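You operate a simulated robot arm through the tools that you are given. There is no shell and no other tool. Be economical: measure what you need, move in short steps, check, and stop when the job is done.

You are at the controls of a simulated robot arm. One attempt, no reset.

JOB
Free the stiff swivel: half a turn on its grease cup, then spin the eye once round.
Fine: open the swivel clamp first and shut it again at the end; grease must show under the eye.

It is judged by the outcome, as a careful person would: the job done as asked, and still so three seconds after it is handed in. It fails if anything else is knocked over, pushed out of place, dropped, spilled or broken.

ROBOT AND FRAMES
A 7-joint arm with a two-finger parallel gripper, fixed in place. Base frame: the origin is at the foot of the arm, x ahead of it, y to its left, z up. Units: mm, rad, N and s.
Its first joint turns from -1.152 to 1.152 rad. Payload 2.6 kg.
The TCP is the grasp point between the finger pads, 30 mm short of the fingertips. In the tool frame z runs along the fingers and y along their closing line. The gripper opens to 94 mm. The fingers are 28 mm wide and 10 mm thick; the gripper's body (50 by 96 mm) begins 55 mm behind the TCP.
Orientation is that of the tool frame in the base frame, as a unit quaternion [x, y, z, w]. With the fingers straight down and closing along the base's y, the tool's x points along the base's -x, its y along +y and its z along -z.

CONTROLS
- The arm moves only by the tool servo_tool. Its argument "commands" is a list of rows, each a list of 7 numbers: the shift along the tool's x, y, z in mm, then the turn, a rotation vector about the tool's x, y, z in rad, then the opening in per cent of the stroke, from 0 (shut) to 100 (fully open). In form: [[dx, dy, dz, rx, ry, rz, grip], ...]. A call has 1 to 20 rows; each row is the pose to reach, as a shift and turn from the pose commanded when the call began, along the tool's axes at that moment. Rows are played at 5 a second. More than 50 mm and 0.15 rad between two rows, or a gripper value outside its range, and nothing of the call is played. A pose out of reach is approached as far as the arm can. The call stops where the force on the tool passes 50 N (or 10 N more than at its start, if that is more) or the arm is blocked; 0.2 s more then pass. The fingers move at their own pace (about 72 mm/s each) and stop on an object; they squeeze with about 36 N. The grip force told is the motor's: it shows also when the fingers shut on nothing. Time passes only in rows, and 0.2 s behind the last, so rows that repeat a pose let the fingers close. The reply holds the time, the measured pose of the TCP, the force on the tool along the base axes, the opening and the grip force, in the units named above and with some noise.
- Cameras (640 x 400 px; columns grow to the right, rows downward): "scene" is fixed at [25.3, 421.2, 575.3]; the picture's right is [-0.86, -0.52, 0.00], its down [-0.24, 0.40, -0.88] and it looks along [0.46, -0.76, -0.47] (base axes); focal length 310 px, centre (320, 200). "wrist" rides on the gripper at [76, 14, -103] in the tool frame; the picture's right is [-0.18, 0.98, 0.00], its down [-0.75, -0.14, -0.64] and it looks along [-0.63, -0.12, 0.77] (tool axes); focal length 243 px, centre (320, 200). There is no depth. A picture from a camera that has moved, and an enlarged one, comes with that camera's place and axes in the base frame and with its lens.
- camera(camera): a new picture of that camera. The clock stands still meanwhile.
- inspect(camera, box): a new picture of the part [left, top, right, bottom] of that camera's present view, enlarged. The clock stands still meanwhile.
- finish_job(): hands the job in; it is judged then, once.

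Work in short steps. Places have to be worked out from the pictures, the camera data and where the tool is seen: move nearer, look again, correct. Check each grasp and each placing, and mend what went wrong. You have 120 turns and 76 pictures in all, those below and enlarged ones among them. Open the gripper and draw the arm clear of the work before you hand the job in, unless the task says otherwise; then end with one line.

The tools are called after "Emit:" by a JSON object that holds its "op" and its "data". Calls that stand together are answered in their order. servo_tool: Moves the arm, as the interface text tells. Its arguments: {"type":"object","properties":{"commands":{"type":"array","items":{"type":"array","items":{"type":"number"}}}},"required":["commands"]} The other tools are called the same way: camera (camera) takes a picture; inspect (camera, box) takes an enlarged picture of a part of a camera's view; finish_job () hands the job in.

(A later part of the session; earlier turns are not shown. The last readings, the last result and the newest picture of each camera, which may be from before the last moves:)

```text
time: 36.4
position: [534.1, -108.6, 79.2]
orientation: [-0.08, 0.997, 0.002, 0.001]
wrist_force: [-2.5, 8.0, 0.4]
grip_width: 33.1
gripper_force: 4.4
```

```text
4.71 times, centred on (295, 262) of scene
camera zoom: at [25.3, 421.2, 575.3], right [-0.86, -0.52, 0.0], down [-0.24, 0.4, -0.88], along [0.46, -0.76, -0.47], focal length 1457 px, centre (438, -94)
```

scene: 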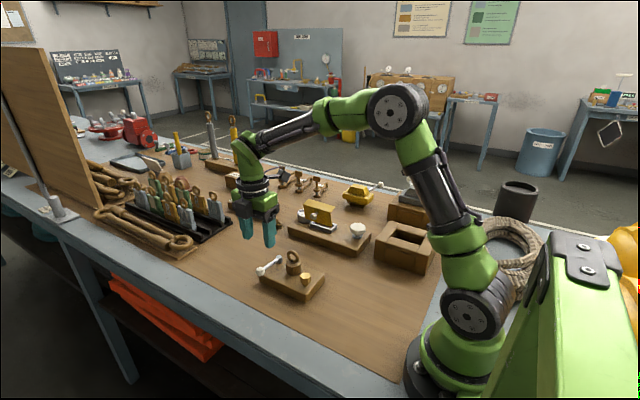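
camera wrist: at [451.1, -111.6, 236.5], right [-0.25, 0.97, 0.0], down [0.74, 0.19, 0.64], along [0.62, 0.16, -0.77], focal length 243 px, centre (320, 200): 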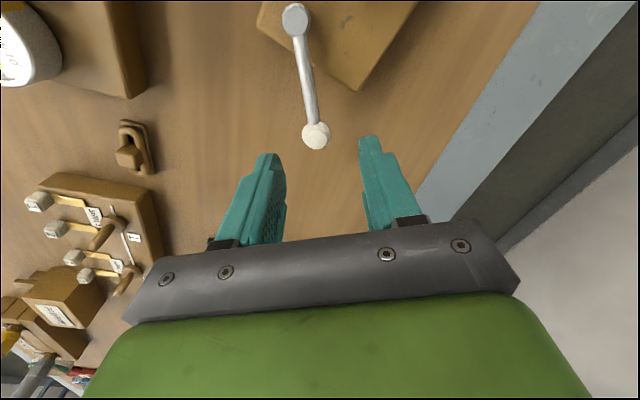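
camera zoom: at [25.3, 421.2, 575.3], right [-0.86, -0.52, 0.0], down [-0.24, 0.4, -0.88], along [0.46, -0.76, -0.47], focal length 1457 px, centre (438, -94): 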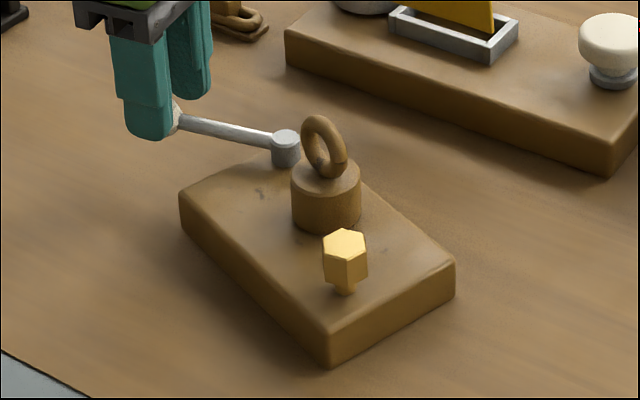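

The block turned rigidly with the lever (8 N), so this really is the lever's end stop in this direction. To learn which way opens the clamp, I'll swing it back counter-clockwise and see whether it passes its original position.

Emit:
{"op": "servo_tool", "data": {"commands": [[0, 3, 0, 0, 0, -0.05, 34], [1.6, 7.1, 0, 0, 0, -0.15, 34], [4, 14, 0, 0, 0, -0.28, 34], [7, 20.7, 0, 0, 0, -0.42, 34], [10.6, 27, 0, 0, 0, -0.55, 34], [14.9, 32.9, 0, 0, 0, -0.67, 34], [19.8, 38.4, 0, 0, 0, -0.77, 34], [25.1, 43.3, 0, 0, 0, -0.87, 34], [25.1, 43.3, 0, 0, 0, -0.87, 34]]}}

Emit:
{"op": "camera", "data": {"camera": "wrist"}}

Emit:
{"op": "inspect", "data": {"camera": "scene", "box": [240, 220, 350, 305]}}

```text
time: 38.4
position: [502.6, -68.2, 80.6]
orientation: [-0.493, 0.87, 0.0, 0.0]
wrist_force: [0.0, 0.8, 0.3]
grip_width: 32.2
gripper_force: 0.1
```

```text
31 pictures are left
camera wrist: at [452.0, -127.6, 182.9], right [-0.75, 0.66, 0.0], down [0.51, 0.57, 0.64], along [0.43, 0.48, -0.77], focal length 243 px, centre (320, 200)
```

wrist: 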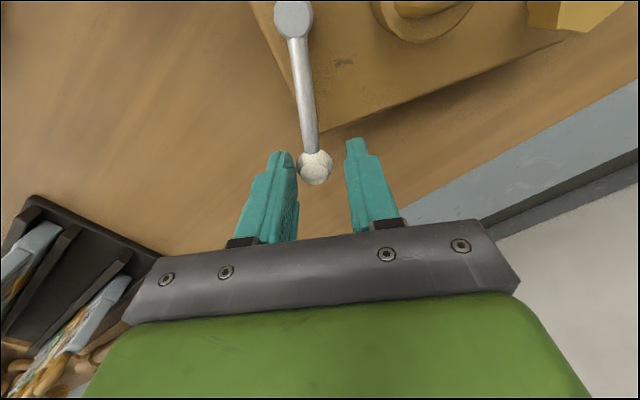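

```text
4.71 times, centred on (295, 262) of scene
camera zoom: at [25.3, 421.2, 575.3], right [-0.86, -0.52, 0.0], down [-0.24, 0.4, -0.88], along [0.46, -0.76, -0.47], focal length 1457 px, centre (438, -94)
```

zoom: 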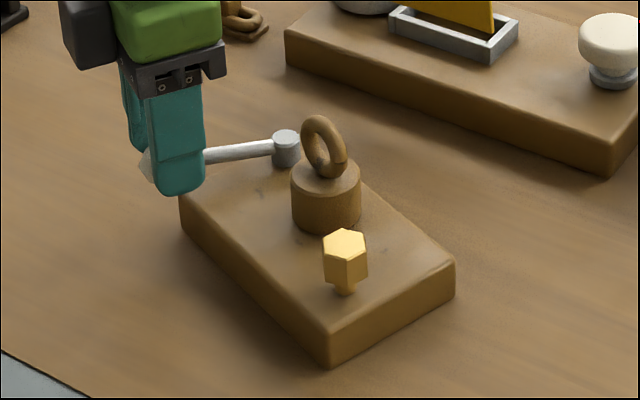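

The lever returns freely and the block stays still. I'll continue counter-clockwise past where the closed position was, slowly.

Emit:
{"op": "servo_tool", "data": {"commands": [[0.2, 5.8, 0, 0, 0, -0.08, 34], [0.9, 11.6, 0, 0, 0, -0.16, 34], [2.1, 17.4, 0, 0, 0, -0.24, 34], [3.7, 23, 0, 0, 0, -0.32, 34], [5.8, 28.4, 0, 0, 0, -0.4, 34], [8.2, 33.7, 0, 0, 0, -0.48, 34]]}}

Emit:
{"op": "inspect", "data": {"camera": "scene", "box": [240, 220, 350, 305]}}

```text
time: 39.8
position: [472.6, -60.7, 82.6]
orientation: [-0.687, 0.727, -0.002, 0.003]
wrist_force: [15.9, 0.7, 4.2]
grip_width: 40.7
gripper_force: 7.4
```

```text
4.71 times, centred on (295, 262) of scene
camera zoom: at [25.3, 421.2, 575.3], right [-0.86, -0.52, 0.0], down [-0.24, 0.4, -0.88], along [0.46, -0.76, -0.47], focal length 1457 px, centre (438, -94)
```

zoom: 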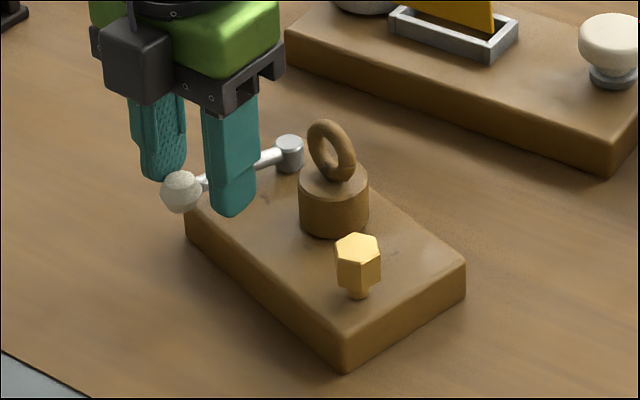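

The lever stops dead at its original position (16 N there), so its travel is 0–49° and the clamp was indeed fully open earlier. This push turned the block part-way back. I'll relax and re-measure.

Emit:
{"op": "servo_tool", "data": {"commands": [[0, -6, 0, 0, 0, 0, 43], [0, -10, 0, 0, 0, 0, 43]]}}

Emit:
{"op": "camera", "data": {"camera": "wrist"}}

```text
time: 40.4
position: [479.6, -60.7, 80.5]
orientation: [-0.686, 0.728, 0.0, -0.001]
wrist_force: [-0.1, 0.4, -1.1]
grip_width: 40.3
gripper_force: 0.1
```

```text
28 pictures are left
camera wrist: at [461.4, -136.8, 183.9], right [-0.97, 0.24, 0.0], down [0.19, 0.74, 0.64], along [0.15, 0.62, -0.77], focal length 243 px, centre (320, 200)
```

wrist: 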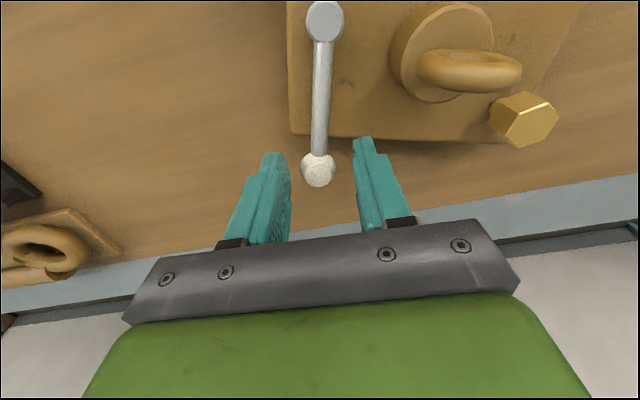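

The lever is at the closed stop (73.5° in the base frame), with the pivot at about (461, -129) and the block at about -16.5°. I'll swing the clamp open again, stopping right at its stop this time.

Emit:
{"op": "servo_tool", "data": {"commands": [[0, 0, 0, 0, 0, 0.05, 30], [1.8, -6.8, 0, 0, 0, 0.15, 30], [4.2, -13.4, 0, 0, 0, 0.28, 30], [7.3, -19.7, 0, 0, 0, 0.42, 30], [11.1, -25.7, 0, 0, 0, 0.55, 30], [15.4, -31.3, 0, 0, 0, 0.68, 30], [20.2, -36.4, 0, 0, 0, 0.8, 30], [25.5, -41.1, 0, 0, 0, 0.9, 30], [31.3, -45.1, 0, 0, 0, 1.0, 30], [34.3, -46.9, 0, 0, 0, 1.05, 30], [37.4, -48.6, 0, 0, 0, 1.1, 30]]}}

```text
time: 42.8
position: [525.7, -101.2, 82.0]
orientation: [-0.203, 0.979, 0.0, 0.0]
wrist_force: [-0.7, 0.9, -0.4]
grip_width: 28.2
gripper_force: 0.9
```

Barely touching (1 N). I'll nudge a few mm more to be sure it's at the stop.

Emit:
{"op": "servo_tool", "data": {"commands": [[0, -1.5, 0, 0, 0, 0.02, 30], [0, -3, 0, 0, 0, 0.04, 30], [0.1, -4.5, 0, 0, 0, 0.06, 30]]}}

```text
time: 43.6
position: [527.5, -103.2, 80.2]
orientation: [-0.174, 0.985, 0.002, 0.0]
wrist_force: [-3.8, 5.7, 1.5]
grip_width: 32.4
gripper_force: 3.8
```

It is at the stop (about 6 N). I'll open, lift, and go above the cup, estimated at (373, -61), with the tool turned to α ≈ -107° so I can turn the cup the other way.

Emit:
{"op": "servo_tool", "data": {"commands": [[0, 2, 0, 0, 0, 0, 50], [0, 2, 0, 0, 0, 0, 50], [0, 2, -40, 0, 0, 0, 50], [0, 2, -75, 0, 0, 0.1, 50], [10, 8, -75, 0, 0, 0.24, 50], [20, 15, -75, 0, 0, 0.38, 50], [30, 22, -75, 0, 0, 0.52, 50], [40, 29, -75, 0, 0, 0.66, 50], [50, 36, -75, 0, 0, 0.8, 50], [60, 43, -75, 0, 0, 0.94, 50], [70, 50, -75, 0, 0, 1.08, 50], [80, 57, -75, 0, 0, 1.22, 50], [90, 64, -75, 0, 0, 1.36, 50], [100, 71, -75, 0, 0, 1.5, 50], [110, 78, -75, 0, 0, 1.64, 50], [120, 85, -75, 0, 0, 1.78, 50], [130, 92, -75, 0, 0, 1.92, 50], [130, 92, -75, 0, 0, 2.06, 50], [130, 92, -75, 0, 0, 2.2, 50], [130, 92, -75, 0, 0, 2.217, 50]]}}

Emit:
{"op": "camera", "data": {"camera": "wrist"}}

Emit:
{"op": "inspect", "data": {"camera": "scene", "box": [240, 235, 340, 305]}}

```text
time: 47.8
position: [374.7, -63.2, 155.5]
orientation: [0.804, 0.594, 0.0, 0.001]
wrist_force: [-0.6, 0.3, 0.5]
grip_width: 46.9
gripper_force: 0.0
```

```text
27 pictures are left
camera wrist: at [409.8, 5.3, 258.4], right [0.89, -0.46, 0.0], down [-0.36, -0.68, 0.64], along [-0.3, -0.57, -0.77], focal length 243 px, centre (320, 200)
```

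wrist: 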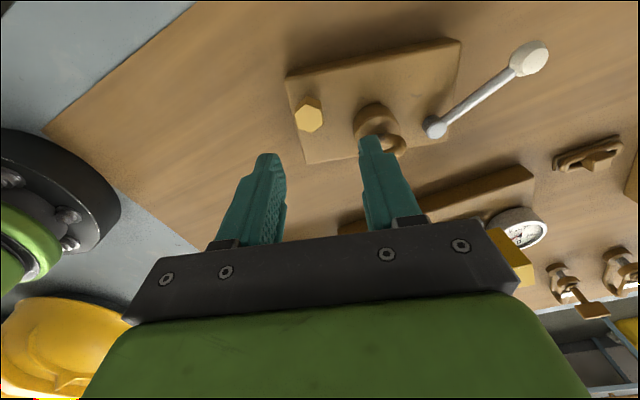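

```text
5.71 times, centred on (290, 270) of scene
camera zoom: at [25.3, 421.2, 575.3], right [-0.86, -0.52, 0.0], down [-0.24, 0.4, -0.88], along [0.46, -0.76, -0.47], focal length 1770 px, centre (491, -200)
```

zoom: 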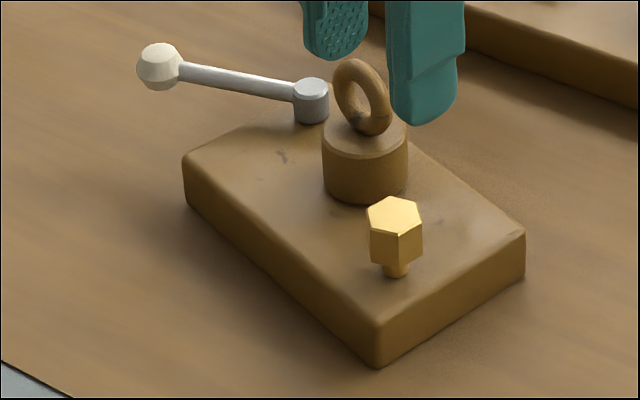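

Emit:
{"op": "inspect", "data": {"camera": "wrist", "box": [265, 85, 385, 160]}}

```text
5.33 times, centred on (325, 122) of wrist
camera zoom: at [409.8, 5.3, 258.4], right [0.89, -0.46, 0.0], down [-0.36, -0.68, 0.64], along [-0.3, -0.57, -0.77], focal length 1294 px, centre (293, 613)
```

zoom: 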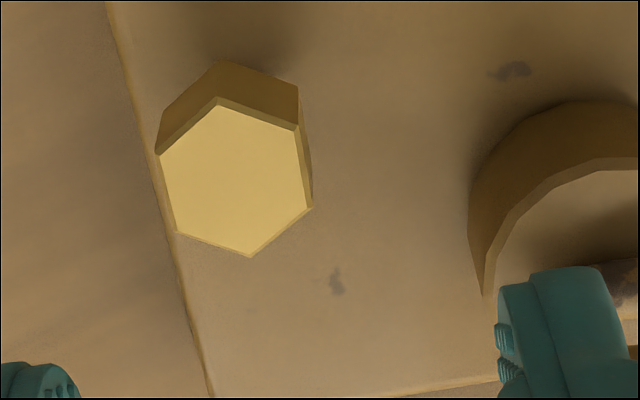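

The cup centre is at (365, -61) with flat normals at -18°. I'll shift over it, descend, grip, and turn it counter-clockwise (back) a quarter first.

Emit:
{"op": "servo_tool", "data": {"commands": [[-0.7, -9.7, 10, 0, 0, 0.02, 48], [-0.7, -9.7, 40, 0, 0, 0.02, 48], [-0.7, -9.7, 70, 0, 0, 0.02, 48], [-0.7, -9.7, 84, 0, 0, 0.02, 48], [-0.7, -9.7, 84, 0, 0, 0.02, 15], [-0.7, -9.7, 84, 0, 0, 0.02, 15], [-0.7, -9.7, 84, 0, 0, 0.02, 15]]}}

```text
time: 49.4
position: [365.2, -60.8, 71.0]
orientation: [0.81, 0.587, 0.0, 0.0]
wrist_force: [7.4, -2.0, -0.4]
grip_width: 25.6
gripper_force: 36.2
```

Gripped (25.6 mm). Now turning counter-clockwise.

Emit:
{"op": "servo_tool", "data": {"commands": [[0, 0.5, 0, 0, 0, -0.13, 15], [0, 0.5, 0, 0, 0, -0.26, 15], [0, 0.5, 0, 0, 0, -0.39, 15], [0, 0.5, 0, 0, 0, -0.52, 15], [0, 0.5, 0, 0, 0, -0.65, 15], [0, 0.5, 0, 0, 0, -0.78, 15], [0, 0.5, 0, 0, 0, -0.91, 15], [0, 0.5, 0, 0, 0, -1.04, 15], [0, 0.5, 0, 0, 0, -1.17, 15], [0, 0.5, 0, 0, 0, -1.3, 15], [0, 0.5, 0, 0, 0, -1.43, 15], [0, 0.5, 0, 0, 0, -1.56, 15]]}}

Emit:
{"op": "inspect", "data": {"camera": "scene", "box": [240, 235, 340, 305]}}

```text
time: 52.0
position: [366.4, -60.0, 71.1]
orientation: [0.162, 0.987, 0.0, -0.001]
wrist_force: [-7.4, 5.2, 0.1]
grip_width: 25.7
gripper_force: 36.6
```

```text
5.71 times, centred on (290, 270) of scene
camera zoom: at [25.3, 421.2, 575.3], right [-0.86, -0.52, 0.0], down [-0.24, 0.4, -0.88], along [0.46, -0.76, -0.47], focal length 1770 px, centre (491, -200)
```

zoom: 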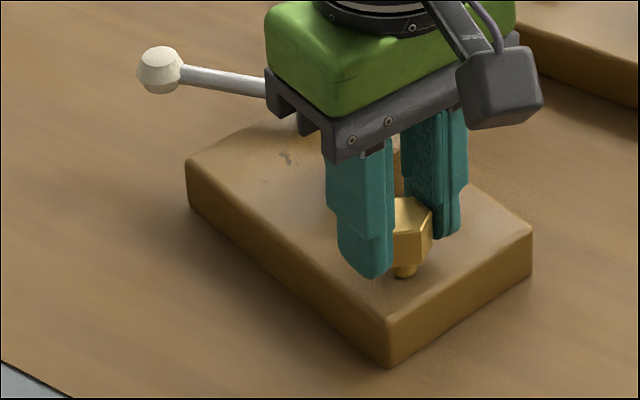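

Emit:
{"op": "servo_tool", "data": {"commands": [[0.7, 0.2, 0, 0, 0, -0.13, 15], [0.7, 0.2, 0, 0, 0, -0.26, 15], [0.7, 0.2, 0, 0, 0, -0.39, 15], [0.7, 0.2, 0, 0, 0, -0.52, 15], [0.7, 0.2, 0, 0, 0, -0.65, 15], [0.7, 0.2, 0, 0, 0, -0.78, 15], [0.7, 0.2, 0, 0, 0, -0.91, 15], [0.7, 0.2, 0, 0, 0, -1.04, 15], [0.7, 0.2, 0, 0, 0, -1.17, 15], [0.7, 0.2, 0, 0, 0, -1.3, 15], [0.7, 0.2, 0, 0, 0, -1.43, 15], [0.7, 0.2, 0, 0, 0, -1.57, 15], [0.7, 0.2, 0, 0, 0, -1.65, 15], [0.7, 0.2, 0, 0, 0, -1.65, 15]]}}

Emit:
{"op": "inspect", "data": {"camera": "scene", "box": [240, 235, 340, 305]}}

```text
time: 55.0
position: [365.0, -61.5, 70.9]
orientation: [-0.616, 0.788, 0.0, 0.0]
wrist_force: [-6.3, 9.1, 0.7]
grip_width: 25.6
gripper_force: 36.1
```

```text
5.71 times, centred on (290, 270) of scene
camera zoom: at [25.3, 421.2, 575.3], right [-0.86, -0.52, 0.0], down [-0.24, 0.4, -0.88], along [0.46, -0.76, -0.47], focal length 1770 px, centre (491, -200)
```

zoom: 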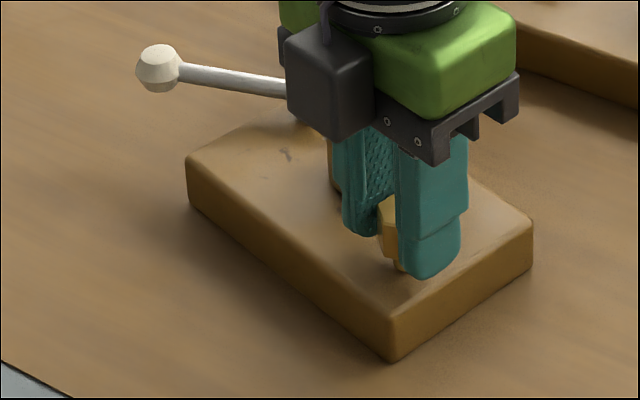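

The cup has turned 184° counter-clockwise. I'll release, rise, pull back and look at the hub.

Emit:
{"op": "servo_tool", "data": {"commands": [[0, 0, 0, 0, 0, 0, 48], [0, 0, 0, 0, 0, 0, 48], [0, 0, -20, 0, 0, 0, 48], [0, 0, -55, 0, 0, 0, 48], [0, 0, -95, 0, 0, 0, 48], [0, 0, -95, 0, 0, 0, 48]]}}

Emit:
{"op": "inspect", "data": {"camera": "scene", "box": [270, 230, 330, 285]}}

Emit:
{"op": "inspect", "data": {"camera": "wrist", "box": [190, 60, 370, 180]}}

```text
time: 56.4
position: [363.5, -62.4, 166.7]
orientation: [-0.614, 0.789, 0.0, 0.0]
wrist_force: [0.0, -1.2, -0.3]
grip_width: 45.2
gripper_force: 0.1
```

```text
7.27 times, centred on (300, 258) of scene
camera zoom: at [25.3, 421.2, 575.3], right [-0.86, -0.52, 0.0], down [-0.24, 0.4, -0.88], along [0.46, -0.76, -0.47], focal length 2252 px, centre (466, -218)
```

zoom: 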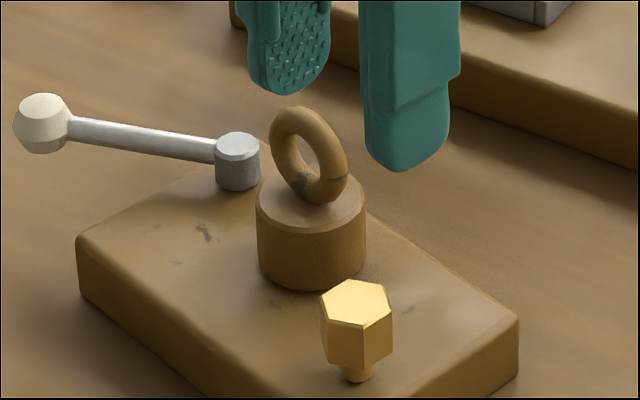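

```text
3.33 times, centred on (280, 120) of wrist
camera zoom: at [331.3, -133.9, 270.8], right [-0.91, 0.42, 0.0], down [0.32, 0.7, 0.64], along [0.27, 0.58, -0.77], focal length 809 px, centre (453, 467)
```

zoom: 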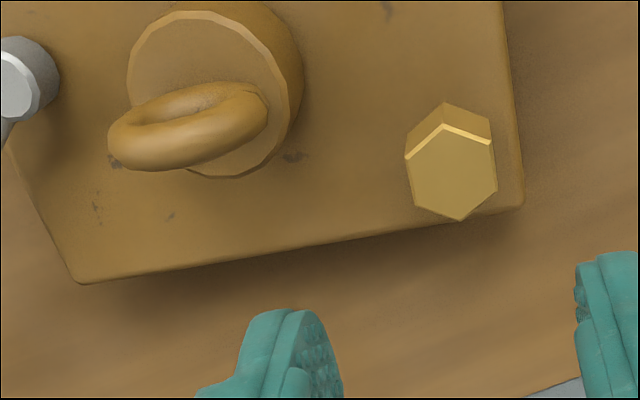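

There is still no grease, and the cup is back at its original angle. I'll try a further half turn counter-clockwise, so first I swing the open tool back by π above the cup.

Emit:
{"op": "servo_tool", "data": {"commands": [[0, 0, 0, 0, 0, 0.145, 48], [0, 0, 0, 0, 0, 0.29, 48], [0, 0, 0, 0, 0, 0.435, 48], [0, 0, 0, 0, 0, 0.58, 48], [0, 0, 0, 0, 0, 0.725, 48], [0, 0, 0, 0, 0, 0.87, 48], [0, 0, 0, 0, 0, 1.015, 48], [0, 0, 0, 0, 0, 1.16, 48], [0, 0, 0, 0, 0, 1.305, 48], [0, 0, 0, 0, 0, 1.45, 48], [0, 0, 0, 0, 0, 1.57, 48]]}}

Emit:
{"op": "servo_tool", "data": {"commands": [[0, 0, 0, 0, 0, 0.145, 48], [0, 0, 0, 0, 0, 0.29, 48], [0, 0, 0, 0, 0, 0.435, 48], [0, 0, 0, 0, 0, 0.58, 48], [0, 0, 0, 0, 0, 0.725, 48], [0, 0, 0, 0, 0, 0.87, 48], [0, 0, 0, 0, 0, 1.015, 48], [0, 0, 0, 0, 0, 1.16, 48], [0, 0, 0, 0, 0, 1.305, 48], [0, 0, 0, 0, 0, 1.45, 48], [0, 0, 0, 0, 0, 1.57, 48], [0, 0, 0, 0, 0, 1.57, 48]]}}

Emit:
{"op": "inspect", "data": {"camera": "wrist", "box": [265, 85, 385, 160]}}

```text
time: 58.8
position: [363.5, -60.2, 167.0]
orientation: [0.125, 0.992, 0.001, 0.0]
wrist_force: [0.4, -0.4, -0.7]
grip_width: 44.9
gripper_force: 0.1
```

```text
time: 61.4
position: [364.0, -61.1, 165.9]
orientation: [0.789, 0.614, -0.001, 0.001]
wrist_force: [0.2, -0.5, 0.1]
grip_width: 44.8
gripper_force: 0.2
```

```text
5.33 times, centred on (325, 122) of wrist
camera zoom: at [397.2, 8.6, 268.7], right [0.91, -0.42, 0.0], down [-0.32, -0.7, 0.64], along [-0.27, -0.58, -0.77], focal length 1294 px, centre (293, 613)
```

zoom: 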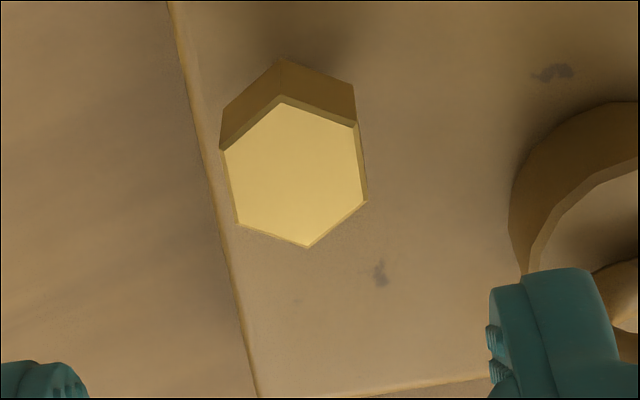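

Emit:
{"op": "servo_tool", "data": {"commands": [[-2, 0, 30, 0, 0, 0, 48], [-2, 0, 60, 0, 0, 0, 48], [-2, 0, 85, 0, 0, 0, 48], [-2, 0, 95, 0, 0, 0, 48], [-2, 0, 95, 0, 0, 0, 15], [-2, 0, 95, 0, 0, 0, 15], [-2, 0, 95, 0, 0, 0, 15], [-2, 0, 95, 0, 0, -0.13, 15], [-2, 0, 95, 0, 0, -0.26, 15], [-2, 0, 95, 0, 0, -0.39, 15], [-2, 0, 95, 0, 0, -0.52, 15]]}}

Emit:
{"op": "inspect", "data": {"camera": "scene", "box": [240, 235, 340, 305]}}

```text
time: 63.8
position: [362.3, -62.6, 70.4]
orientation: [0.602, 0.798, -0.002, -0.001]
wrist_force: [-6.4, 0.9, 0.1]
grip_width: 22.1
gripper_force: 36.4
```

```text
5.71 times, centred on (290, 270) of scene
camera zoom: at [25.3, 421.2, 575.3], right [-0.86, -0.52, 0.0], down [-0.24, 0.4, -0.88], along [0.46, -0.76, -0.47], focal length 1770 px, centre (491, -200)
```

zoom: 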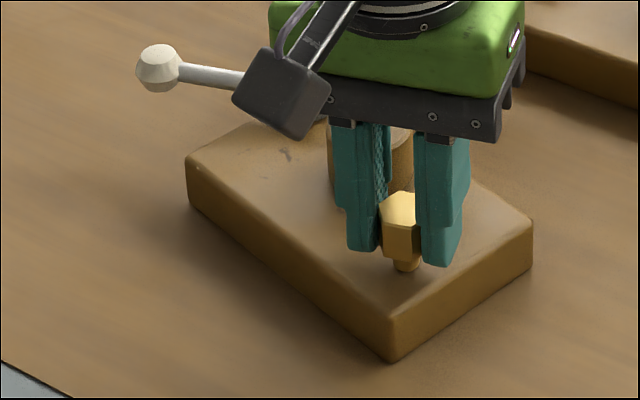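

The grip width is now 22 mm, not 25.5, so something differs, maybe how the fingers sit on the hex. I'll take a close look.

Emit:
{"op": "inspect", "data": {"camera": "wrist", "box": [270, 120, 380, 200]}}

Emit:
{"op": "inspect", "data": {"camera": "scene", "box": [290, 260, 325, 288]}}

```text
5.00 times, centred on (325, 160) of wrist
camera zoom: at [356.9, 13.6, 173.4], right [1.0, 0.09, 0.0], down [0.07, -0.76, 0.64], along [0.06, -0.64, -0.77], focal length 1213 px, centre (295, 400)
```

zoom: 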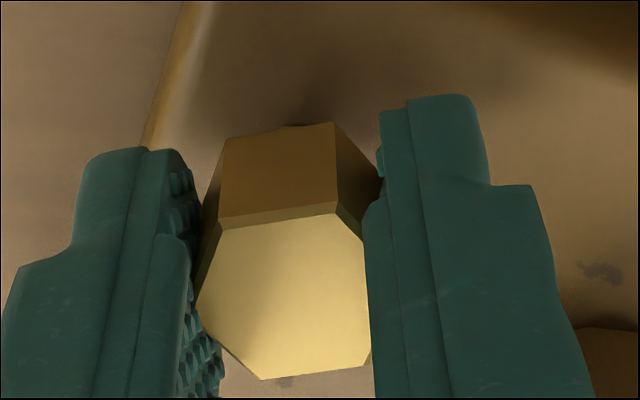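

```text
14.29 times, centred on (308, 274) of scene
camera zoom: at [25.3, 421.2, 575.3], right [-0.86, -0.52, 0.0], down [-0.24, 0.4, -0.88], along [0.46, -0.76, -0.47], focal length 4424 px, centre (499, -857)
```

zoom: 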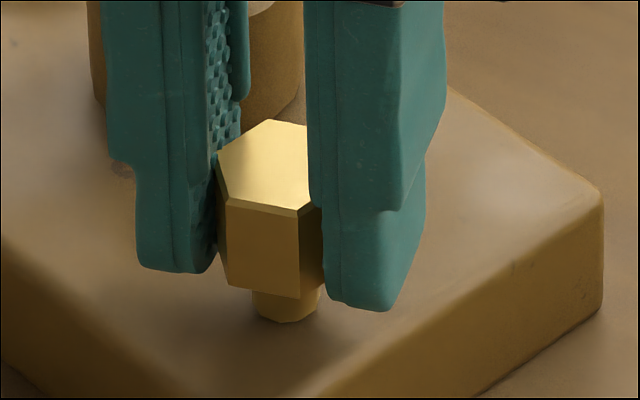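

The hex did not follow this time: the fingers slipped about 30° round it, so the cup's counter-clockwise stop is its original position and clockwise was right. I'll regrip on this better-seated orientation (22 mm) at α ≈ +106° and turn clockwise again, this time past 180°.

Emit:
{"op": "servo_tool", "data": {"commands": [[0, 0, 0, 0, 0, 0, 48], [0, 0, 0, 0, 0, 0, 48], [0, 0, -25, 0, 0, 0, 48], [0, 0, -50, 0, 0, -0.14, 48], [0, 0, -50, 0, 0, -0.28, 48], [0, 0, -50, 0, 0, -0.42, 48], [0, 0, -50, 0, 0, -0.56, 48], [0, 0, -50, 0, 0, -0.7, 48], [0, 0, -50, 0, 0, -0.84, 48], [0, 0, -50, 0, 0, -0.98, 48], [0, 0, -50, 0, 0, -1.12, 48], [0, 0, -50, 0, 0, -1.26, 48], [0, 0, -50, 0, 0, -1.4, 48], [0, 0, -50, 0, 0, -1.54, 48], [0, 0, -50, 0, 0, -1.57, 48]]}}

Emit:
{"op": "servo_tool", "data": {"commands": [[0, 0, 0, 0, 0, -0.14, 48], [0, 0, 0, 0, 0, -0.28, 48], [0, 0, 0, 0, 0, -0.42, 48], [0, 0, 0, 0, 0, -0.56, 48], [0, 0, 0, 0, 0, -0.7, 48], [0, 0, 0, 0, 0, -0.84, 48], [0, 0, 0, 0, 0, -0.98, 48], [0, 0, 0, 0, 0, -1.12, 48], [0, 0, 0, 0, 0, -1.26, 48], [0, 0, 0, 0, 0, -1.4, 48], [0, 0, 0, 0, 0, -1.54, 48], [0, 0, 0, 0, 0, -1.57, 48], [0, 0, 0, 0, 0, -1.57, 48]]}}

Emit:
{"op": "inspect", "data": {"camera": "wrist", "box": [265, 85, 385, 175]}}

```text
time: 67.0
position: [363.1, -61.2, 121.8]
orientation: [-0.138, 0.99, 0.0, 0.0]
wrist_force: [0.7, -0.4, 0.2]
grip_width: 45.2
gripper_force: 0.0
```

```text
time: 69.8
position: [362.7, -63.7, 120.9]
orientation: [0.797, -0.604, 0.0, -0.001]
wrist_force: [0.5, 0.0, 0.1]
grip_width: 45.2
gripper_force: 0.0
```

```text
4.44 times, centred on (325, 130) of wrist
camera zoom: at [370.6, -141.1, 224.2], right [-1.0, -0.09, 0.0], down [-0.07, 0.76, 0.64], along [-0.06, 0.64, -0.77], focal length 1078 px, centre (298, 511)
```

zoom: 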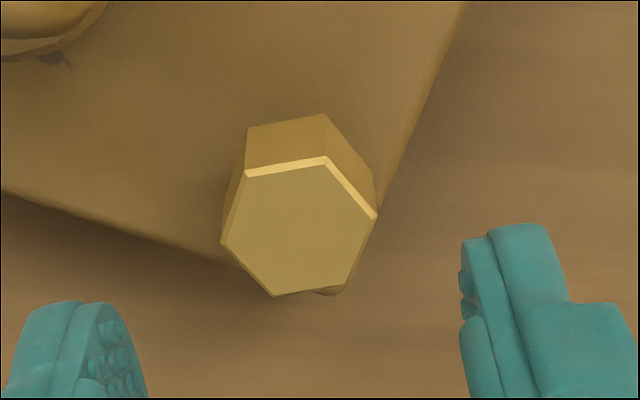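

I reached α = 106° and am centred over the cup at (363, -63). Now I'll descend, grip, and turn clockwise about 115° to begin.

Emit:
{"op": "servo_tool", "data": {"commands": [[0, 0, 25, 0, 0, 0, 48], [0, 0, 50, 0, 0, 0, 48], [0, 0, 50, 0, 0, 0, 10], [0, 0, 50, 0, 0, 0, 10], [0, 0, 50, 0, 0, 0, 10]]}}

Emit:
{"op": "servo_tool", "data": {"commands": [[0, 0, 0, 0, 0, 0.13, 10], [0, 0, 0, 0, 0, 0.26, 10], [0, 0, 0, 0, 0, 0.39, 10], [0, 0, 0, 0, 0, 0.52, 10], [0, 0, 0, 0, 0, 0.65, 10]]}}

Emit:
{"op": "servo_tool", "data": {"commands": [[0, 0, 0, 0, 0, 0.13, 10], [0, 0, 0, 0, 0, 0.26, 10], [0, 0, 0, 0, 0, 0.39, 10], [0, 0, 0, 0, 0, 0.52, 10], [0, 0, 0, 0, 0, 0.65, 10], [0, 0, 0, 0, 0, 0.78, 10], [0, 0, 0, 0, 0, 0.91, 10]]}}

Emit:
{"op": "inspect", "data": {"camera": "wrist", "box": [270, 120, 380, 200]}}

```text
time: 71.0
position: [366.2, -63.6, 70.3]
orientation: [0.796, -0.605, -0.002, 0.001]
wrist_force: [-17.6, -0.5, 0.5]
grip_width: 22.4
gripper_force: 36.1
```

```text
time: 72.2
position: [363.6, -63.1, 70.1]
orientation: [-0.561, 0.828, 0.0, -0.001]
wrist_force: [2.8, -2.2, -0.4]
grip_width: 22.3
gripper_force: 36.3
```

```text
time: 73.8
position: [363.0, -60.9, 69.7]
orientation: [-0.139, 0.99, 0.0, 0.0]
wrist_force: [-2.9, 2.0, 0.1]
grip_width: 22.4
gripper_force: 35.5
```

```text
5.00 times, centred on (325, 160) of wrist
camera zoom: at [287.3, -70.0, 173.5], right [-0.1, 1.0, 0.0], down [0.76, 0.07, 0.64], along [0.64, 0.06, -0.77], focal length 1213 px, centre (295, 400)
```

zoom: 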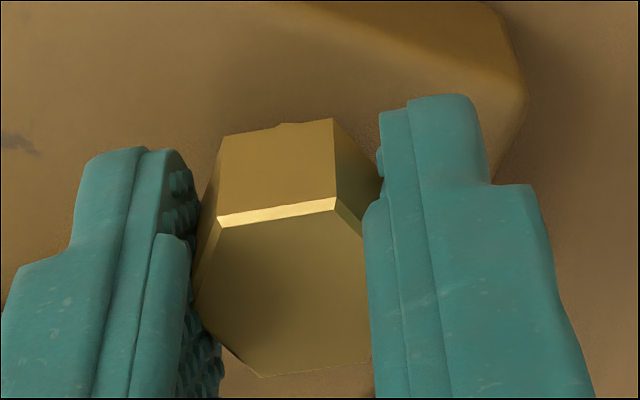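

The cup is turning with the fingers (same relative attitude after 90°). I'll continue clockwise to about 185° total.

Emit:
{"op": "servo_tool", "data": {"commands": [[0, 0, 0, 0, 0, 0.13, 10], [0, 0, 0, 0, 0, 0.26, 10], [0, 0, 0, 0, 0, 0.39, 10], [0, 0, 0, 0, 0, 0.52, 10], [0, 0, 0, 0, 0, 0.65, 10], [0, 0, 0, 0, 0, 0.78, 10], [0, 0, 0, 0, 0, 0.91, 10], [0, 0, 0, 0, 0, 1.04, 10], [0, 0, 0, 0, 0, 1.17, 10], [0, 0, 0, 0, 0, 1.3, 10], [0, 0, 0, 0, 0, 1.43, 10], [0, 0, 0, 0, 0, 1.56, 10], [0, 0, 0, 0, 0, 1.66, 10], [0, 0, 0, 0, 0, 1.66, 10]]}}

Emit:
{"op": "inspect", "data": {"camera": "scene", "box": [250, 235, 340, 305]}}

```text
time: 76.8
position: [363.8, -62.3, 71.1]
orientation: [0.636, 0.772, 0.0, -0.001]
wrist_force: [-2.6, 2.1, -0.1]
grip_width: 22.6
gripper_force: 35.9
```

```text
5.71 times, centred on (295, 270) of scene
camera zoom: at [25.4, 421.2, 575.3], right [-0.86, -0.52, 0.0], down [-0.24, 0.4, -0.88], along [0.46, -0.76, -0.47], focal length 1770 px, centre (463, -200)
```

zoom: 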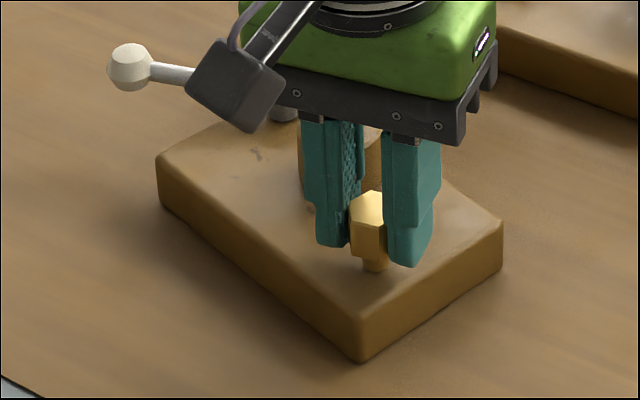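

That is 184° clockwise. Release, rise, and look at the hub.

Emit:
{"op": "servo_tool", "data": {"commands": [[0, 0, 0, 0, 0, 0, 48], [0, 0, 0, 0, 0, 0, 48], [0, 0, -25, 0, 0, 0, 48], [0, 0, -60, 0, 0, 0, 48], [0, 0, -95, 0, 0, 0, 48]]}}

Emit:
{"op": "inspect", "data": {"camera": "scene", "box": [280, 240, 320, 278]}}

```text
time: 78.0
position: [364.8, -64.6, 165.0]
orientation: [0.635, 0.772, 0.0, 0.0]
wrist_force: [-0.5, -0.4, -0.4]
grip_width: 45.0
gripper_force: 0.0
```

```text
10.53 times, centred on (300, 259) of scene
camera zoom: at [25.3, 421.2, 575.3], right [-0.86, -0.52, 0.0], down [-0.24, 0.4, -0.88], along [0.46, -0.76, -0.47], focal length 3260 px, centre (530, -421)
```

zoom: 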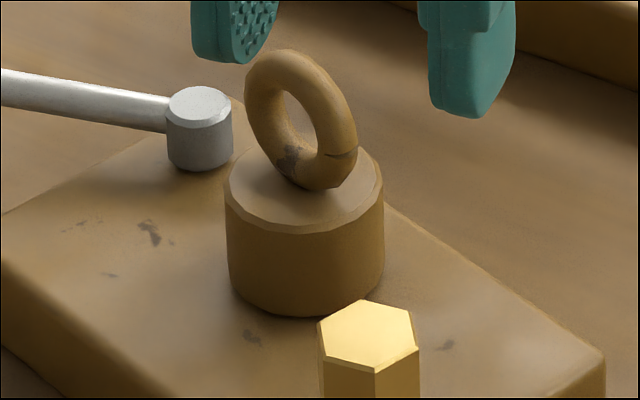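

Still no grease. I'll test the eye itself again, moving above it with the fingers across the ring.

Emit:
{"op": "servo_tool", "data": {"commands": [[-6, 4, 0, 0, 0, -0.14, 48], [-12, 8, 0, 0, 0, -0.28, 48], [-18, 13, 0, 0, 0, -0.42, 48], [-24, 18, 0, 0, 0, -0.56, 48], [-31, 23, 0, 0, 0, -0.7, 48], [-38, 28, 0, 0, 0, -0.84, 48], [-44, 32, 0, 0, 0, -0.98, 48], [-47, 34, 0, 0, 0, -1.065, 48], [-47, 34, 0, 0, 0, -1.065, 48]]}}

Emit:
{"op": "inspect", "data": {"camera": "wrist", "box": [240, 60, 400, 180]}}

```text
time: 80.0
position: [405.8, -101.7, 166.6]
orientation: [0.155, 0.988, 0.0, 0.001]
wrist_force: [0.7, 0.0, 1.0]
grip_width: 45.2
gripper_force: 0.0
```

```text
3.33 times, centred on (320, 120) of wrist
camera zoom: at [338.4, -66.0, 269.7], right [0.48, 0.88, 0.0], down [0.67, -0.36, 0.64], along [0.56, -0.31, -0.77], focal length 809 px, centre (320, 467)
```

zoom: 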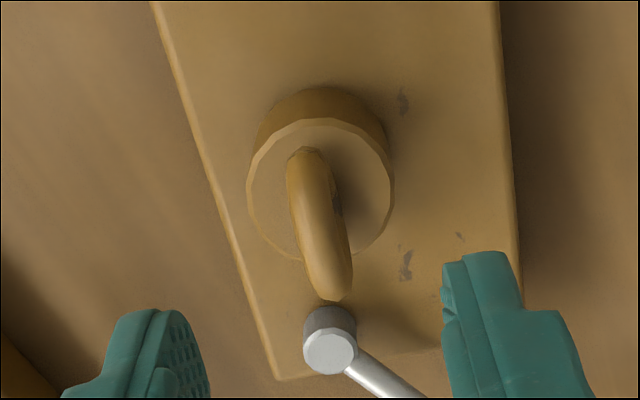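

The ring centre is at about (412, -106). I'll descend and grip it, then test a small clockwise turn, watching the grip width.

Emit:
{"op": "servo_tool", "data": {"commands": [[-7, -1.5, 30, 0, 0, 0, 48], [-7, -1.5, 60, 0, 0, 0, 48], [-7, -1.5, 74, 0, 0, 0, 48], [-7, -1.5, 74, 0, 0, 0, 5], [-7, -1.5, 74, 0, 0, 0, 5], [-7, -1.5, 74, 0, 0, 0, 5], [-7, -1.5, 74, 0, 0, 0, 5]]}}

Emit:
{"op": "servo_tool", "data": {"commands": [[0, 0, 0, 0, 0, 0.04, 5], [0, 0, 0, 0, 0, 0.08, 5], [0, 0, 0, 0, 0, 0.12, 5]]}}

Emit:
{"op": "inspect", "data": {"camera": "scene", "box": [240, 220, 350, 305]}}

```text
time: 81.6
position: [414.1, -108.2, 91.3]
orientation: [0.155, 0.988, -0.001, 0.0]
wrist_force: [2.3, 1.8, 0.3]
grip_width: 14.3
gripper_force: 35.5
```

```text
time: 82.4
position: [413.0, -107.3, 91.5]
orientation: [0.214, 0.977, -0.001, 0.001]
wrist_force: [2.9, -7.3, -0.8]
grip_width: 17.0
gripper_force: 36.6
```

```text
4.71 times, centred on (295, 262) of scene
camera zoom: at [25.3, 421.2, 575.3], right [-0.86, -0.52, 0.0], down [-0.24, 0.4, -0.88], along [0.46, -0.76, -0.47], focal length 1457 px, centre (438, -94)
```

zoom: 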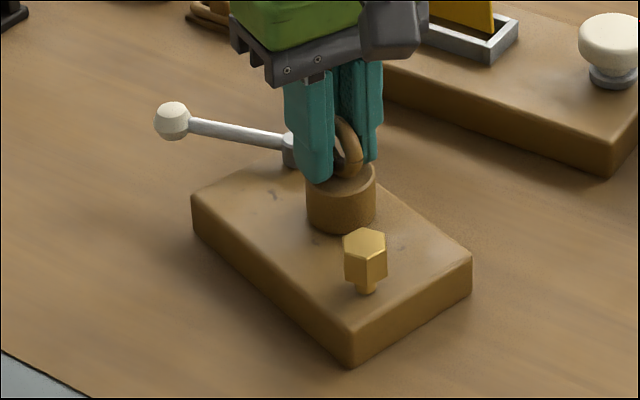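

It is still pried in this direction, but the cup has a stop at its start on one side, so the eye may have one too. I'll test turning the eye counter-clockwise.

Emit:
{"op": "servo_tool", "data": {"commands": [[0, 0, 0, 0, 0, -0.08, 5], [0, 0, 0, 0, 0, -0.16, 5], [0, 0, 0, 0, 0, -0.24, 5], [0, 0, 0, 0, 0, -0.32, 5]]}}

Emit:
{"op": "servo_tool", "data": {"commands": [[0, 0, 0, 0, 0, -0.08, 5], [0, 0, 0, 0, 0, -0.16, 5], [0, 0, 0, 0, 0, -0.24, 5], [0, 0, 0, 0, 0, -0.32, 5]]}}

Emit:
{"op": "inspect", "data": {"camera": "scene", "box": [240, 220, 350, 305]}}

```text
time: 83.4
position: [411.1, -105.1, 91.2]
orientation: [0.054, 0.999, 0.0, -0.001]
wrist_force: [2.9, -8.5, -0.4]
grip_width: 14.6
gripper_force: 36.4
```

```text
time: 84.4
position: [411.5, -104.4, 90.8]
orientation: [-0.107, 0.994, 0.001, -0.001]
wrist_force: [-1.1, 4.4, 0.5]
grip_width: 14.4
gripper_force: 36.1
```

```text
4.71 times, centred on (295, 262) of scene
camera zoom: at [25.4, 421.2, 575.3], right [-0.86, -0.52, 0.0], down [-0.24, 0.4, -0.88], along [0.46, -0.76, -0.47], focal length 1457 px, centre (438, -94)
```

zoom: 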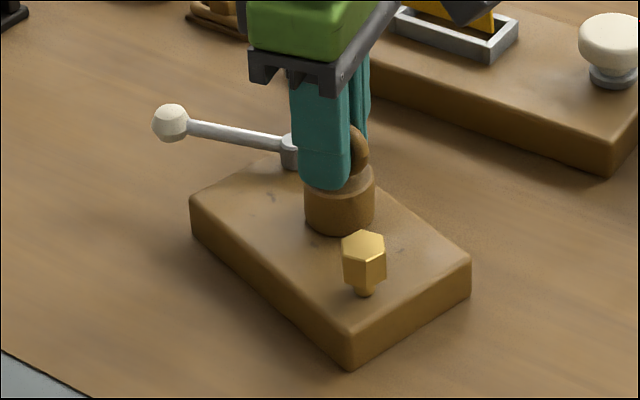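

The eye turns freely counter-clockwise: the grip width is steady and the base is still. I'll continue to α ≈ 100°, then regrip for the rest of the full turn.

Emit:
{"op": "servo_tool", "data": {"commands": [[0, 0, 0, 0, 0, -0.1, 5], [0, 0, 0, 0, 0, -0.2, 5], [0, 0, 0, 0, 0, -0.3, 5], [0, 0, 0, 0, 0, -0.4, 5], [0, 0, 0, 0, 0, -0.5, 5], [0, 0, 0, 0, 0, -0.6, 5], [0, 0, 0, 0, 0, -0.7, 5], [0, 0, 0, 0, 0, -0.8, 5], [0, 0, 0, 0, 0, -0.9, 5], [0, 0, 0, 0, 0, -1.0, 5], [0, 0, 0, 0, 0, -1.1, 5], [0, 0, 0, 0, 0, -1.2, 5], [0, 0, 0, 0, 0, -1.3, 5], [0, 0, 0, 0, 0, -1.4, 5], [0, 0, 0, 0, 0, -1.5, 5], [0, 0, 0, 0, 0, -1.52, 5]]}}

Emit:
{"op": "servo_tool", "data": {"commands": [[0, 0, 0, 0, 0, 0, 40], [0, 0, 0, 0, 0, 0, 40], [0, 0, -20, 0, 0, 0, 40], [0, 0, -40, 0, 0, 0.14, 40], [0, 0, -40, 0, 0, 0.28, 40], [0, 0, -40, 0, 0, 0.42, 40], [0, 0, -40, 0, 0, 0.56, 40], [0, 0, -40, 0, 0, 0.7, 40], [0, 0, -40, 0, 0, 0.84, 40], [0, 0, -40, 0, 0, 0.98, 40], [0, 0, -40, 0, 0, 1.12, 40], [0, 0, -40, 0, 0, 1.26, 40], [0, 0, -40, 0, 0, 1.4, 40], [0, 0, -40, 0, 0, 1.54, 40], [0, 0, -40, 0, 0, 1.5708, 40]]}}

Emit:
{"op": "inspect", "data": {"camera": "scene", "box": [250, 225, 340, 300]}}

```text
time: 87.8
position: [413.1, -104.9, 92.2]
orientation: [0.761, -0.649, 0.0, 0.001]
wrist_force: [-1.6, -6.4, -1.3]
grip_width: 14.3
gripper_force: 35.5
```

```text
time: 91.0
position: [412.7, -106.3, 132.8]
orientation: [-0.077, 0.997, 0.0, 0.0]
wrist_force: [0.3, 1.1, 0.2]
grip_width: 37.6
gripper_force: 0.0
```

```text
5.33 times, centred on (295, 262) of scene
camera zoom: at [25.3, 421.2, 575.3], right [-0.86, -0.52, 0.0], down [-0.24, 0.4, -0.88], along [0.46, -0.76, -0.47], focal length 1652 px, centre (453, -133)
```

zoom: 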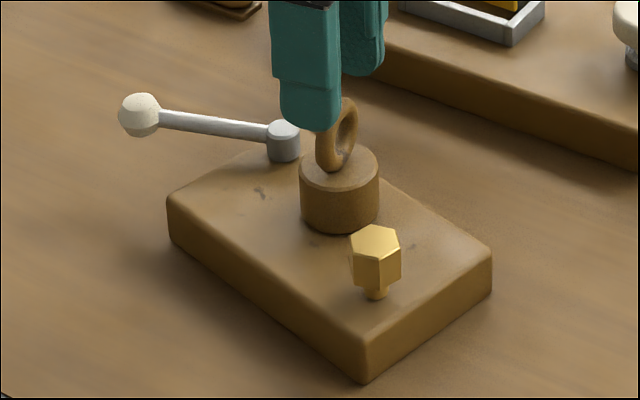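

The ring has turned about 117°. Completing the regrip: turn the tool to α ≈ -81°, descend, grip, and turn counter-clockwise 180°.

Emit:
{"op": "servo_tool", "data": {"commands": [[0, 0, 0, 0, 0, 0.14, 40], [0, 0, 0, 0, 0, 0.28, 40], [0, 0, 0, 0, 0, 0.42, 40], [0, 0, 0, 0, 0, 0.56, 40], [0, 0, 0, 0, 0, 0.7, 40], [0, 0, 0, 0, 0, 0.84, 40], [0, 0, 0, 0, 0, 0.98, 40], [0, 0, 0, 0, 0, 1.12, 40], [0, 0, 0, 0, 0, 1.26, 40], [0, 0, 0, 0, 0, 1.4, 40], [0, 0, 0, 0, 0, 1.54, 40], [0, 0, 0, 0, 0, 1.5708, 40], [0, 0, 20, 0, 0, 1.5708, 40], [0, 0, 41, 0, 0, 1.5708, 40], [0, 0, 41, 0, 0, 1.5708, 5], [0, 0, 41, 0, 0, 1.5708, 5], [0, 0, 41, 0, 0, 1.5708, 5]]}}

Emit:
{"op": "servo_tool", "data": {"commands": [[0, 0, 0, 0, 0, -0.1, 5], [0, 0, 0, 0, 0, -0.2, 5], [0, 0, 0, 0, 0, -0.3, 5], [0, 0, 0, 0, 0, -0.4, 5], [0, 0, 0, 0, 0, -0.5, 5], [0, 0, 0, 0, 0, -0.6, 5], [0, 0, 0, 0, 0, -0.7, 5], [0, 0, 0, 0, 0, -0.8, 5], [0, 0, 0, 0, 0, -0.9, 5], [0, 0, 0, 0, 0, -1.0, 5], [0, 0, 0, 0, 0, -1.1, 5], [0, 0, 0, 0, 0, -1.2, 5], [0, 0, 0, 0, 0, -1.3, 5], [0, 0, 0, 0, 0, -1.4, 5], [0, 0, 0, 0, 0, -1.5, 5], [0, 0, 0, 0, 0, -1.57, 5]]}}

Emit:
{"op": "servo_tool", "data": {"commands": [[0, 0, 0, 0, 0, -0.1, 5], [0, 0, 0, 0, 0, -0.2, 5], [0, 0, 0, 0, 0, -0.3, 5], [0, 0, 0, 0, 0, -0.4, 5], [0, 0, 0, 0, 0, -0.5, 5], [0, 0, 0, 0, 0, -0.6, 5], [0, 0, 0, 0, 0, -0.7, 5], [0, 0, 0, 0, 0, -0.8, 5], [0, 0, 0, 0, 0, -0.9, 5], [0, 0, 0, 0, 0, -1.0, 5], [0, 0, 0, 0, 0, -1.1, 5], [0, 0, 0, 0, 0, -1.2, 5], [0, 0, 0, 0, 0, -1.3, 5], [0, 0, 0, 0, 0, -1.4, 5], [0, 0, 0, 0, 0, -1.5, 5], [0, 0, 0, 0, 0, -1.57, 5]]}}

```text
time: 94.6
position: [413.0, -106.0, 91.7]
orientation: [0.65, 0.76, 0.0, -0.001]
wrist_force: [3.7, -1.0, -0.1]
grip_width: 14.7
gripper_force: 36.0
```

```text
time: 98.0
position: [412.6, -106.8, 92.9]
orientation: [-0.079, 0.997, -0.002, 0.002]
wrist_force: [1.3, -18.7, 10.0]
grip_width: 14.5
gripper_force: 36.4
```

```text
time: 101.4
position: [413.4, -104.9, 91.7]
orientation: [0.761, -0.649, 0.001, -0.001]
wrist_force: [16.0, -3.7, 2.0]
grip_width: 14.4
gripper_force: 36.0
```

About 297° is done with the grip width steady. Now I regrip once more for the last 65–70°.

Emit:
{"op": "servo_tool", "data": {"commands": [[0, 0, 0, 0, 0, 0, 40], [0, 0, 0, 0, 0, 0, 40], [0, 0, -20, 0, 0, 0, 40], [0, 0, -40, 0, 0, 0.14, 40], [0, 0, -40, 0, 0, 0.28, 40], [0, 0, -40, 0, 0, 0.42, 40], [0, 0, -40, 0, 0, 0.56, 40], [0, 0, -40, 0, 0, 0.7, 40], [0, 0, -40, 0, 0, 0.84, 40], [0, 0, -40, 0, 0, 0.98, 40], [0, 0, -40, 0, 0, 1.12, 40], [0, 0, -40, 0, 0, 1.26, 40], [0, 0, -40, 0, 0, 1.4, 40], [0, 0, -40, 0, 0, 1.54, 40], [0, 0, -40, 0, 0, 1.5708, 40]]}}

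Emit:
{"op": "inspect", "data": {"camera": "scene", "box": [250, 225, 340, 300]}}

Emit:
{"op": "inspect", "data": {"camera": "wrist", "box": [240, 80, 400, 200]}}

```text
time: 104.6
position: [412.4, -106.5, 130.9]
orientation: [-0.077, 0.997, 0.001, 0.0]
wrist_force: [-0.9, 0.3, -0.2]
grip_width: 37.3
gripper_force: 0.0
```

```text
5.33 times, centred on (295, 262) of scene
camera zoom: at [25.3, 421.2, 575.3], right [-0.86, -0.52, 0.0], down [-0.24, 0.4, -0.88], along [0.46, -0.76, -0.47], focal length 1652 px, centre (453, -133)
```

zoom: 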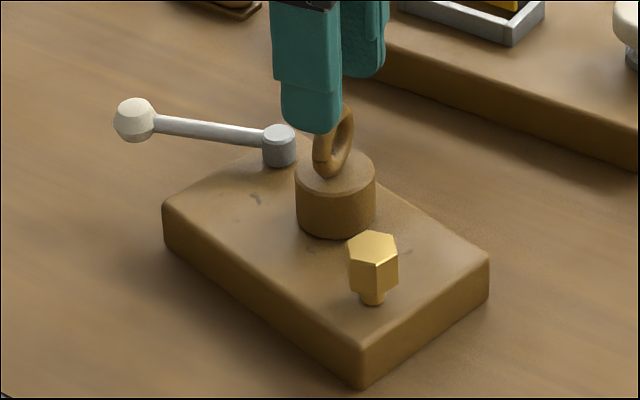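

```text
3.33 times, centred on (320, 140) of wrist
camera zoom: at [334.7, -104.1, 234.4], right [0.03, 1.0, 0.0], down [0.77, -0.02, 0.64], along [0.64, -0.02, -0.77], focal length 809 px, centre (320, 400)
```

zoom: 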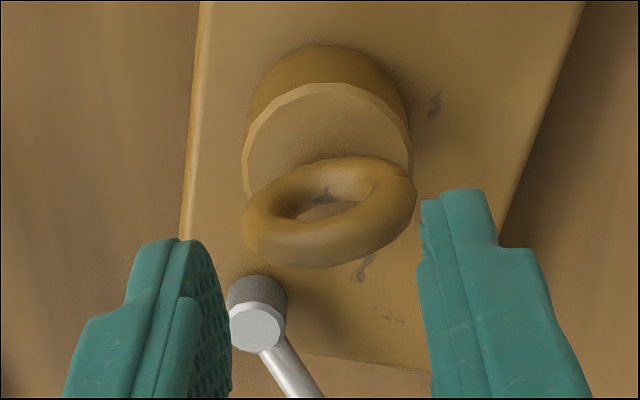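

Emit:
{"op": "servo_tool", "data": {"commands": [[0, 0, 0, 0, 0, 0.14, 40], [0, 0, 0, 0, 0, 0.28, 40], [0, 0, 0, 0, 0, 0.42, 40], [0, 0, 0, 0, 0, 0.56, 40], [0, 0, 0, 0, 0, 0.7, 40], [0, 0, 0, 0, 0, 0.84, 40], [0, 0, 0, 0, 0, 0.98, 40], [0, 0, 0, 0, 0, 1.12, 40], [0, 0, 0, 0, 0, 1.26, 40], [0, 0, 0, 0, 0, 1.4, 40], [0, 0, 0, 0, 0, 1.54, 40], [0, 0, 0, 0, 0, 1.5708, 40], [0, 0, 20, 0, 0, 1.5708, 40], [0, 0, 40, 0, 0, 1.5708, 40], [0, 0, 40, 0, 0, 1.5708, 5], [0, 0, 40, 0, 0, 1.5708, 5], [0, 0, 40, 0, 0, 1.5708, 5]]}}

Emit:
{"op": "servo_tool", "data": {"commands": [[0, 0, 0, 0, 0, -0.1, 5], [0, 0, 0, 0, 0, -0.2, 5], [0, 0, 0, 0, 0, -0.3, 5], [0, 0, 0, 0, 0, -0.4, 5], [0, 0, 0, 0, 0, -0.5, 5], [0, 0, 0, 0, 0, -0.6, 5], [0, 0, 0, 0, 0, -0.7, 5], [0, 0, 0, 0, 0, -0.8, 5], [0, 0, 0, 0, 0, -0.9, 5], [0, 0, 0, 0, 0, -1.0, 5], [0, 0, 0, 0, 0, -1.1, 5], [0, 0, 0, 0, 0, -1.2, 5], [0, 0, 0, 0, 0, -1.25, 5], [0, 0, 0, 0, 0, -1.25, 5]]}}

Emit:
{"op": "servo_tool", "data": {"commands": [[0, 0, 0, 0, 0, 0, 48], [0, 0, 0, 0, 0, 0, 48], [0, 0, -25, 0, 0, 0, 48], [0, 0, -60, 0, 0, 0, 48], [25, 0, -80, 0, 0, 0, 48], [50, 0, -80, 0, 0, 0, 48]]}}

Emit:
{"op": "inspect", "data": {"camera": "scene", "box": [250, 235, 340, 305]}}

```text
time: 108.2
position: [413.1, -106.8, 90.6]
orientation: [0.65, 0.76, 0.0, 0.002]
wrist_force: [14.9, -2.5, -0.9]
grip_width: 14.4
gripper_force: 36.1
```

```text
time: 111.2
position: [411.8, -105.3, 90.9]
orientation: [0.082, 0.997, 0.0, -0.001]
wrist_force: [-0.1, 6.8, 0.7]
grip_width: 14.7
gripper_force: 35.3
```

```text
time: 112.6
position: [365.6, -95.5, 172.1]
orientation: [0.081, 0.997, 0.0, 0.0]
wrist_force: [-0.6, 0.8, -0.2]
grip_width: 45.3
gripper_force: 0.1
```

```text
5.71 times, centred on (295, 270) of scene
camera zoom: at [25.3, 421.2, 575.3], right [-0.86, -0.52, 0.0], down [-0.24, 0.4, -0.88], along [0.46, -0.76, -0.47], focal length 1770 px, centre (463, -200)
```

zoom: 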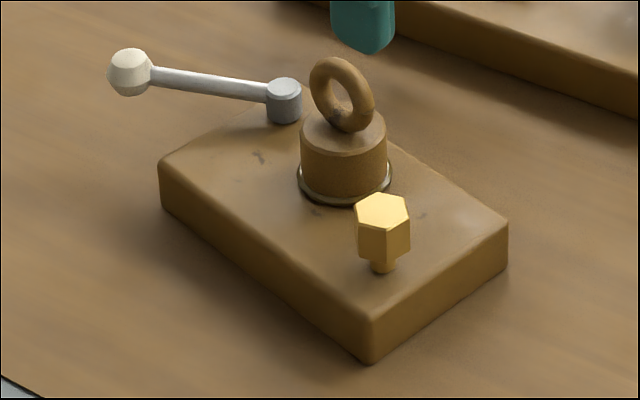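

A grease ring now shows under the eye. Next I'll shut the clamp and then nudge the base back towards its original place; I need a wrist view to measure.

Emit:
{"op": "inspect", "data": {"camera": "wrist", "box": [200, 60, 440, 240]}}

```text
2.22 times, centred on (320, 150) of wrist
camera zoom: at [293.6, -70.0, 275.2], right [0.34, 0.94, 0.0], down [0.72, -0.26, 0.64], along [0.6, -0.22, -0.77], focal length 539 px, centre (320, 311)
```

zoom: 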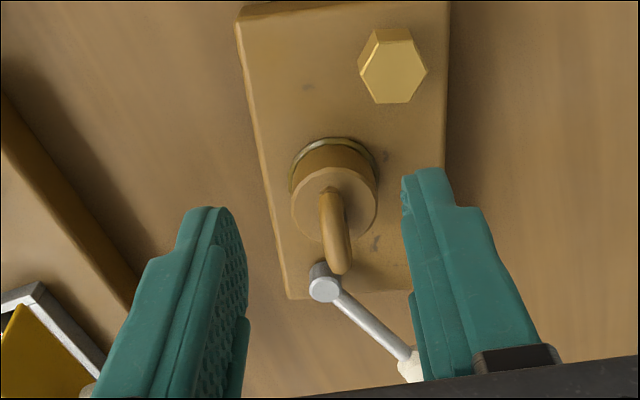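

The lever is open at 25° in the base frame, with the ball at about (520, -96), the pivot at (455.5, -126), and the block at about -15°. I'll cage the ball and swing the lever closed, 0.85 rad counter-clockwise.

Emit:
{"op": "servo_tool", "data": {"commands": [[-38, 6, 0, 0, 0, -0.14, 50], [-76, 12, 0, 0, 0, -0.28, 50], [-114, 18, 0, 0, 0, -0.42, 50], [-153, 24.6, 0, 0, 0, -0.56, 50], [-153, 24.6, 0, 0, 0, -0.6, 50], [-153, 24.6, 40, 0, 0, -0.6, 50], [-153, 24.6, 75, 0, 0, -0.6, 50], [-153, 24.6, 92, 0, 0, -0.6, 50], [-153, 24.6, 92, 0, 0, -0.6, 32], [-153, 24.6, 92, 0, 0, -0.6, 32]]}}

Emit:
{"op": "inspect", "data": {"camera": "wrist", "box": [200, 0, 440, 200]}}

```text
time: 114.8
position: [519.3, -97.5, 76.3]
orientation: [-0.216, 0.976, 0.0, 0.0]
wrist_force: [0.1, -0.1, 0.0]
grip_width: 30.1
gripper_force: 0.1
```

```text
2.00 times, centred on (320, 100) of wrist
camera zoom: at [445.2, -118.2, 180.5], right [-0.25, 0.97, 0.0], down [0.74, 0.19, 0.64], along [0.62, 0.16, -0.77], focal length 485 px, centre (320, 400)
```

zoom: 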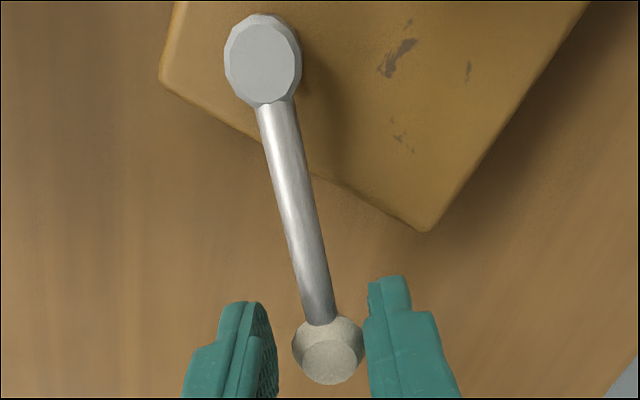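

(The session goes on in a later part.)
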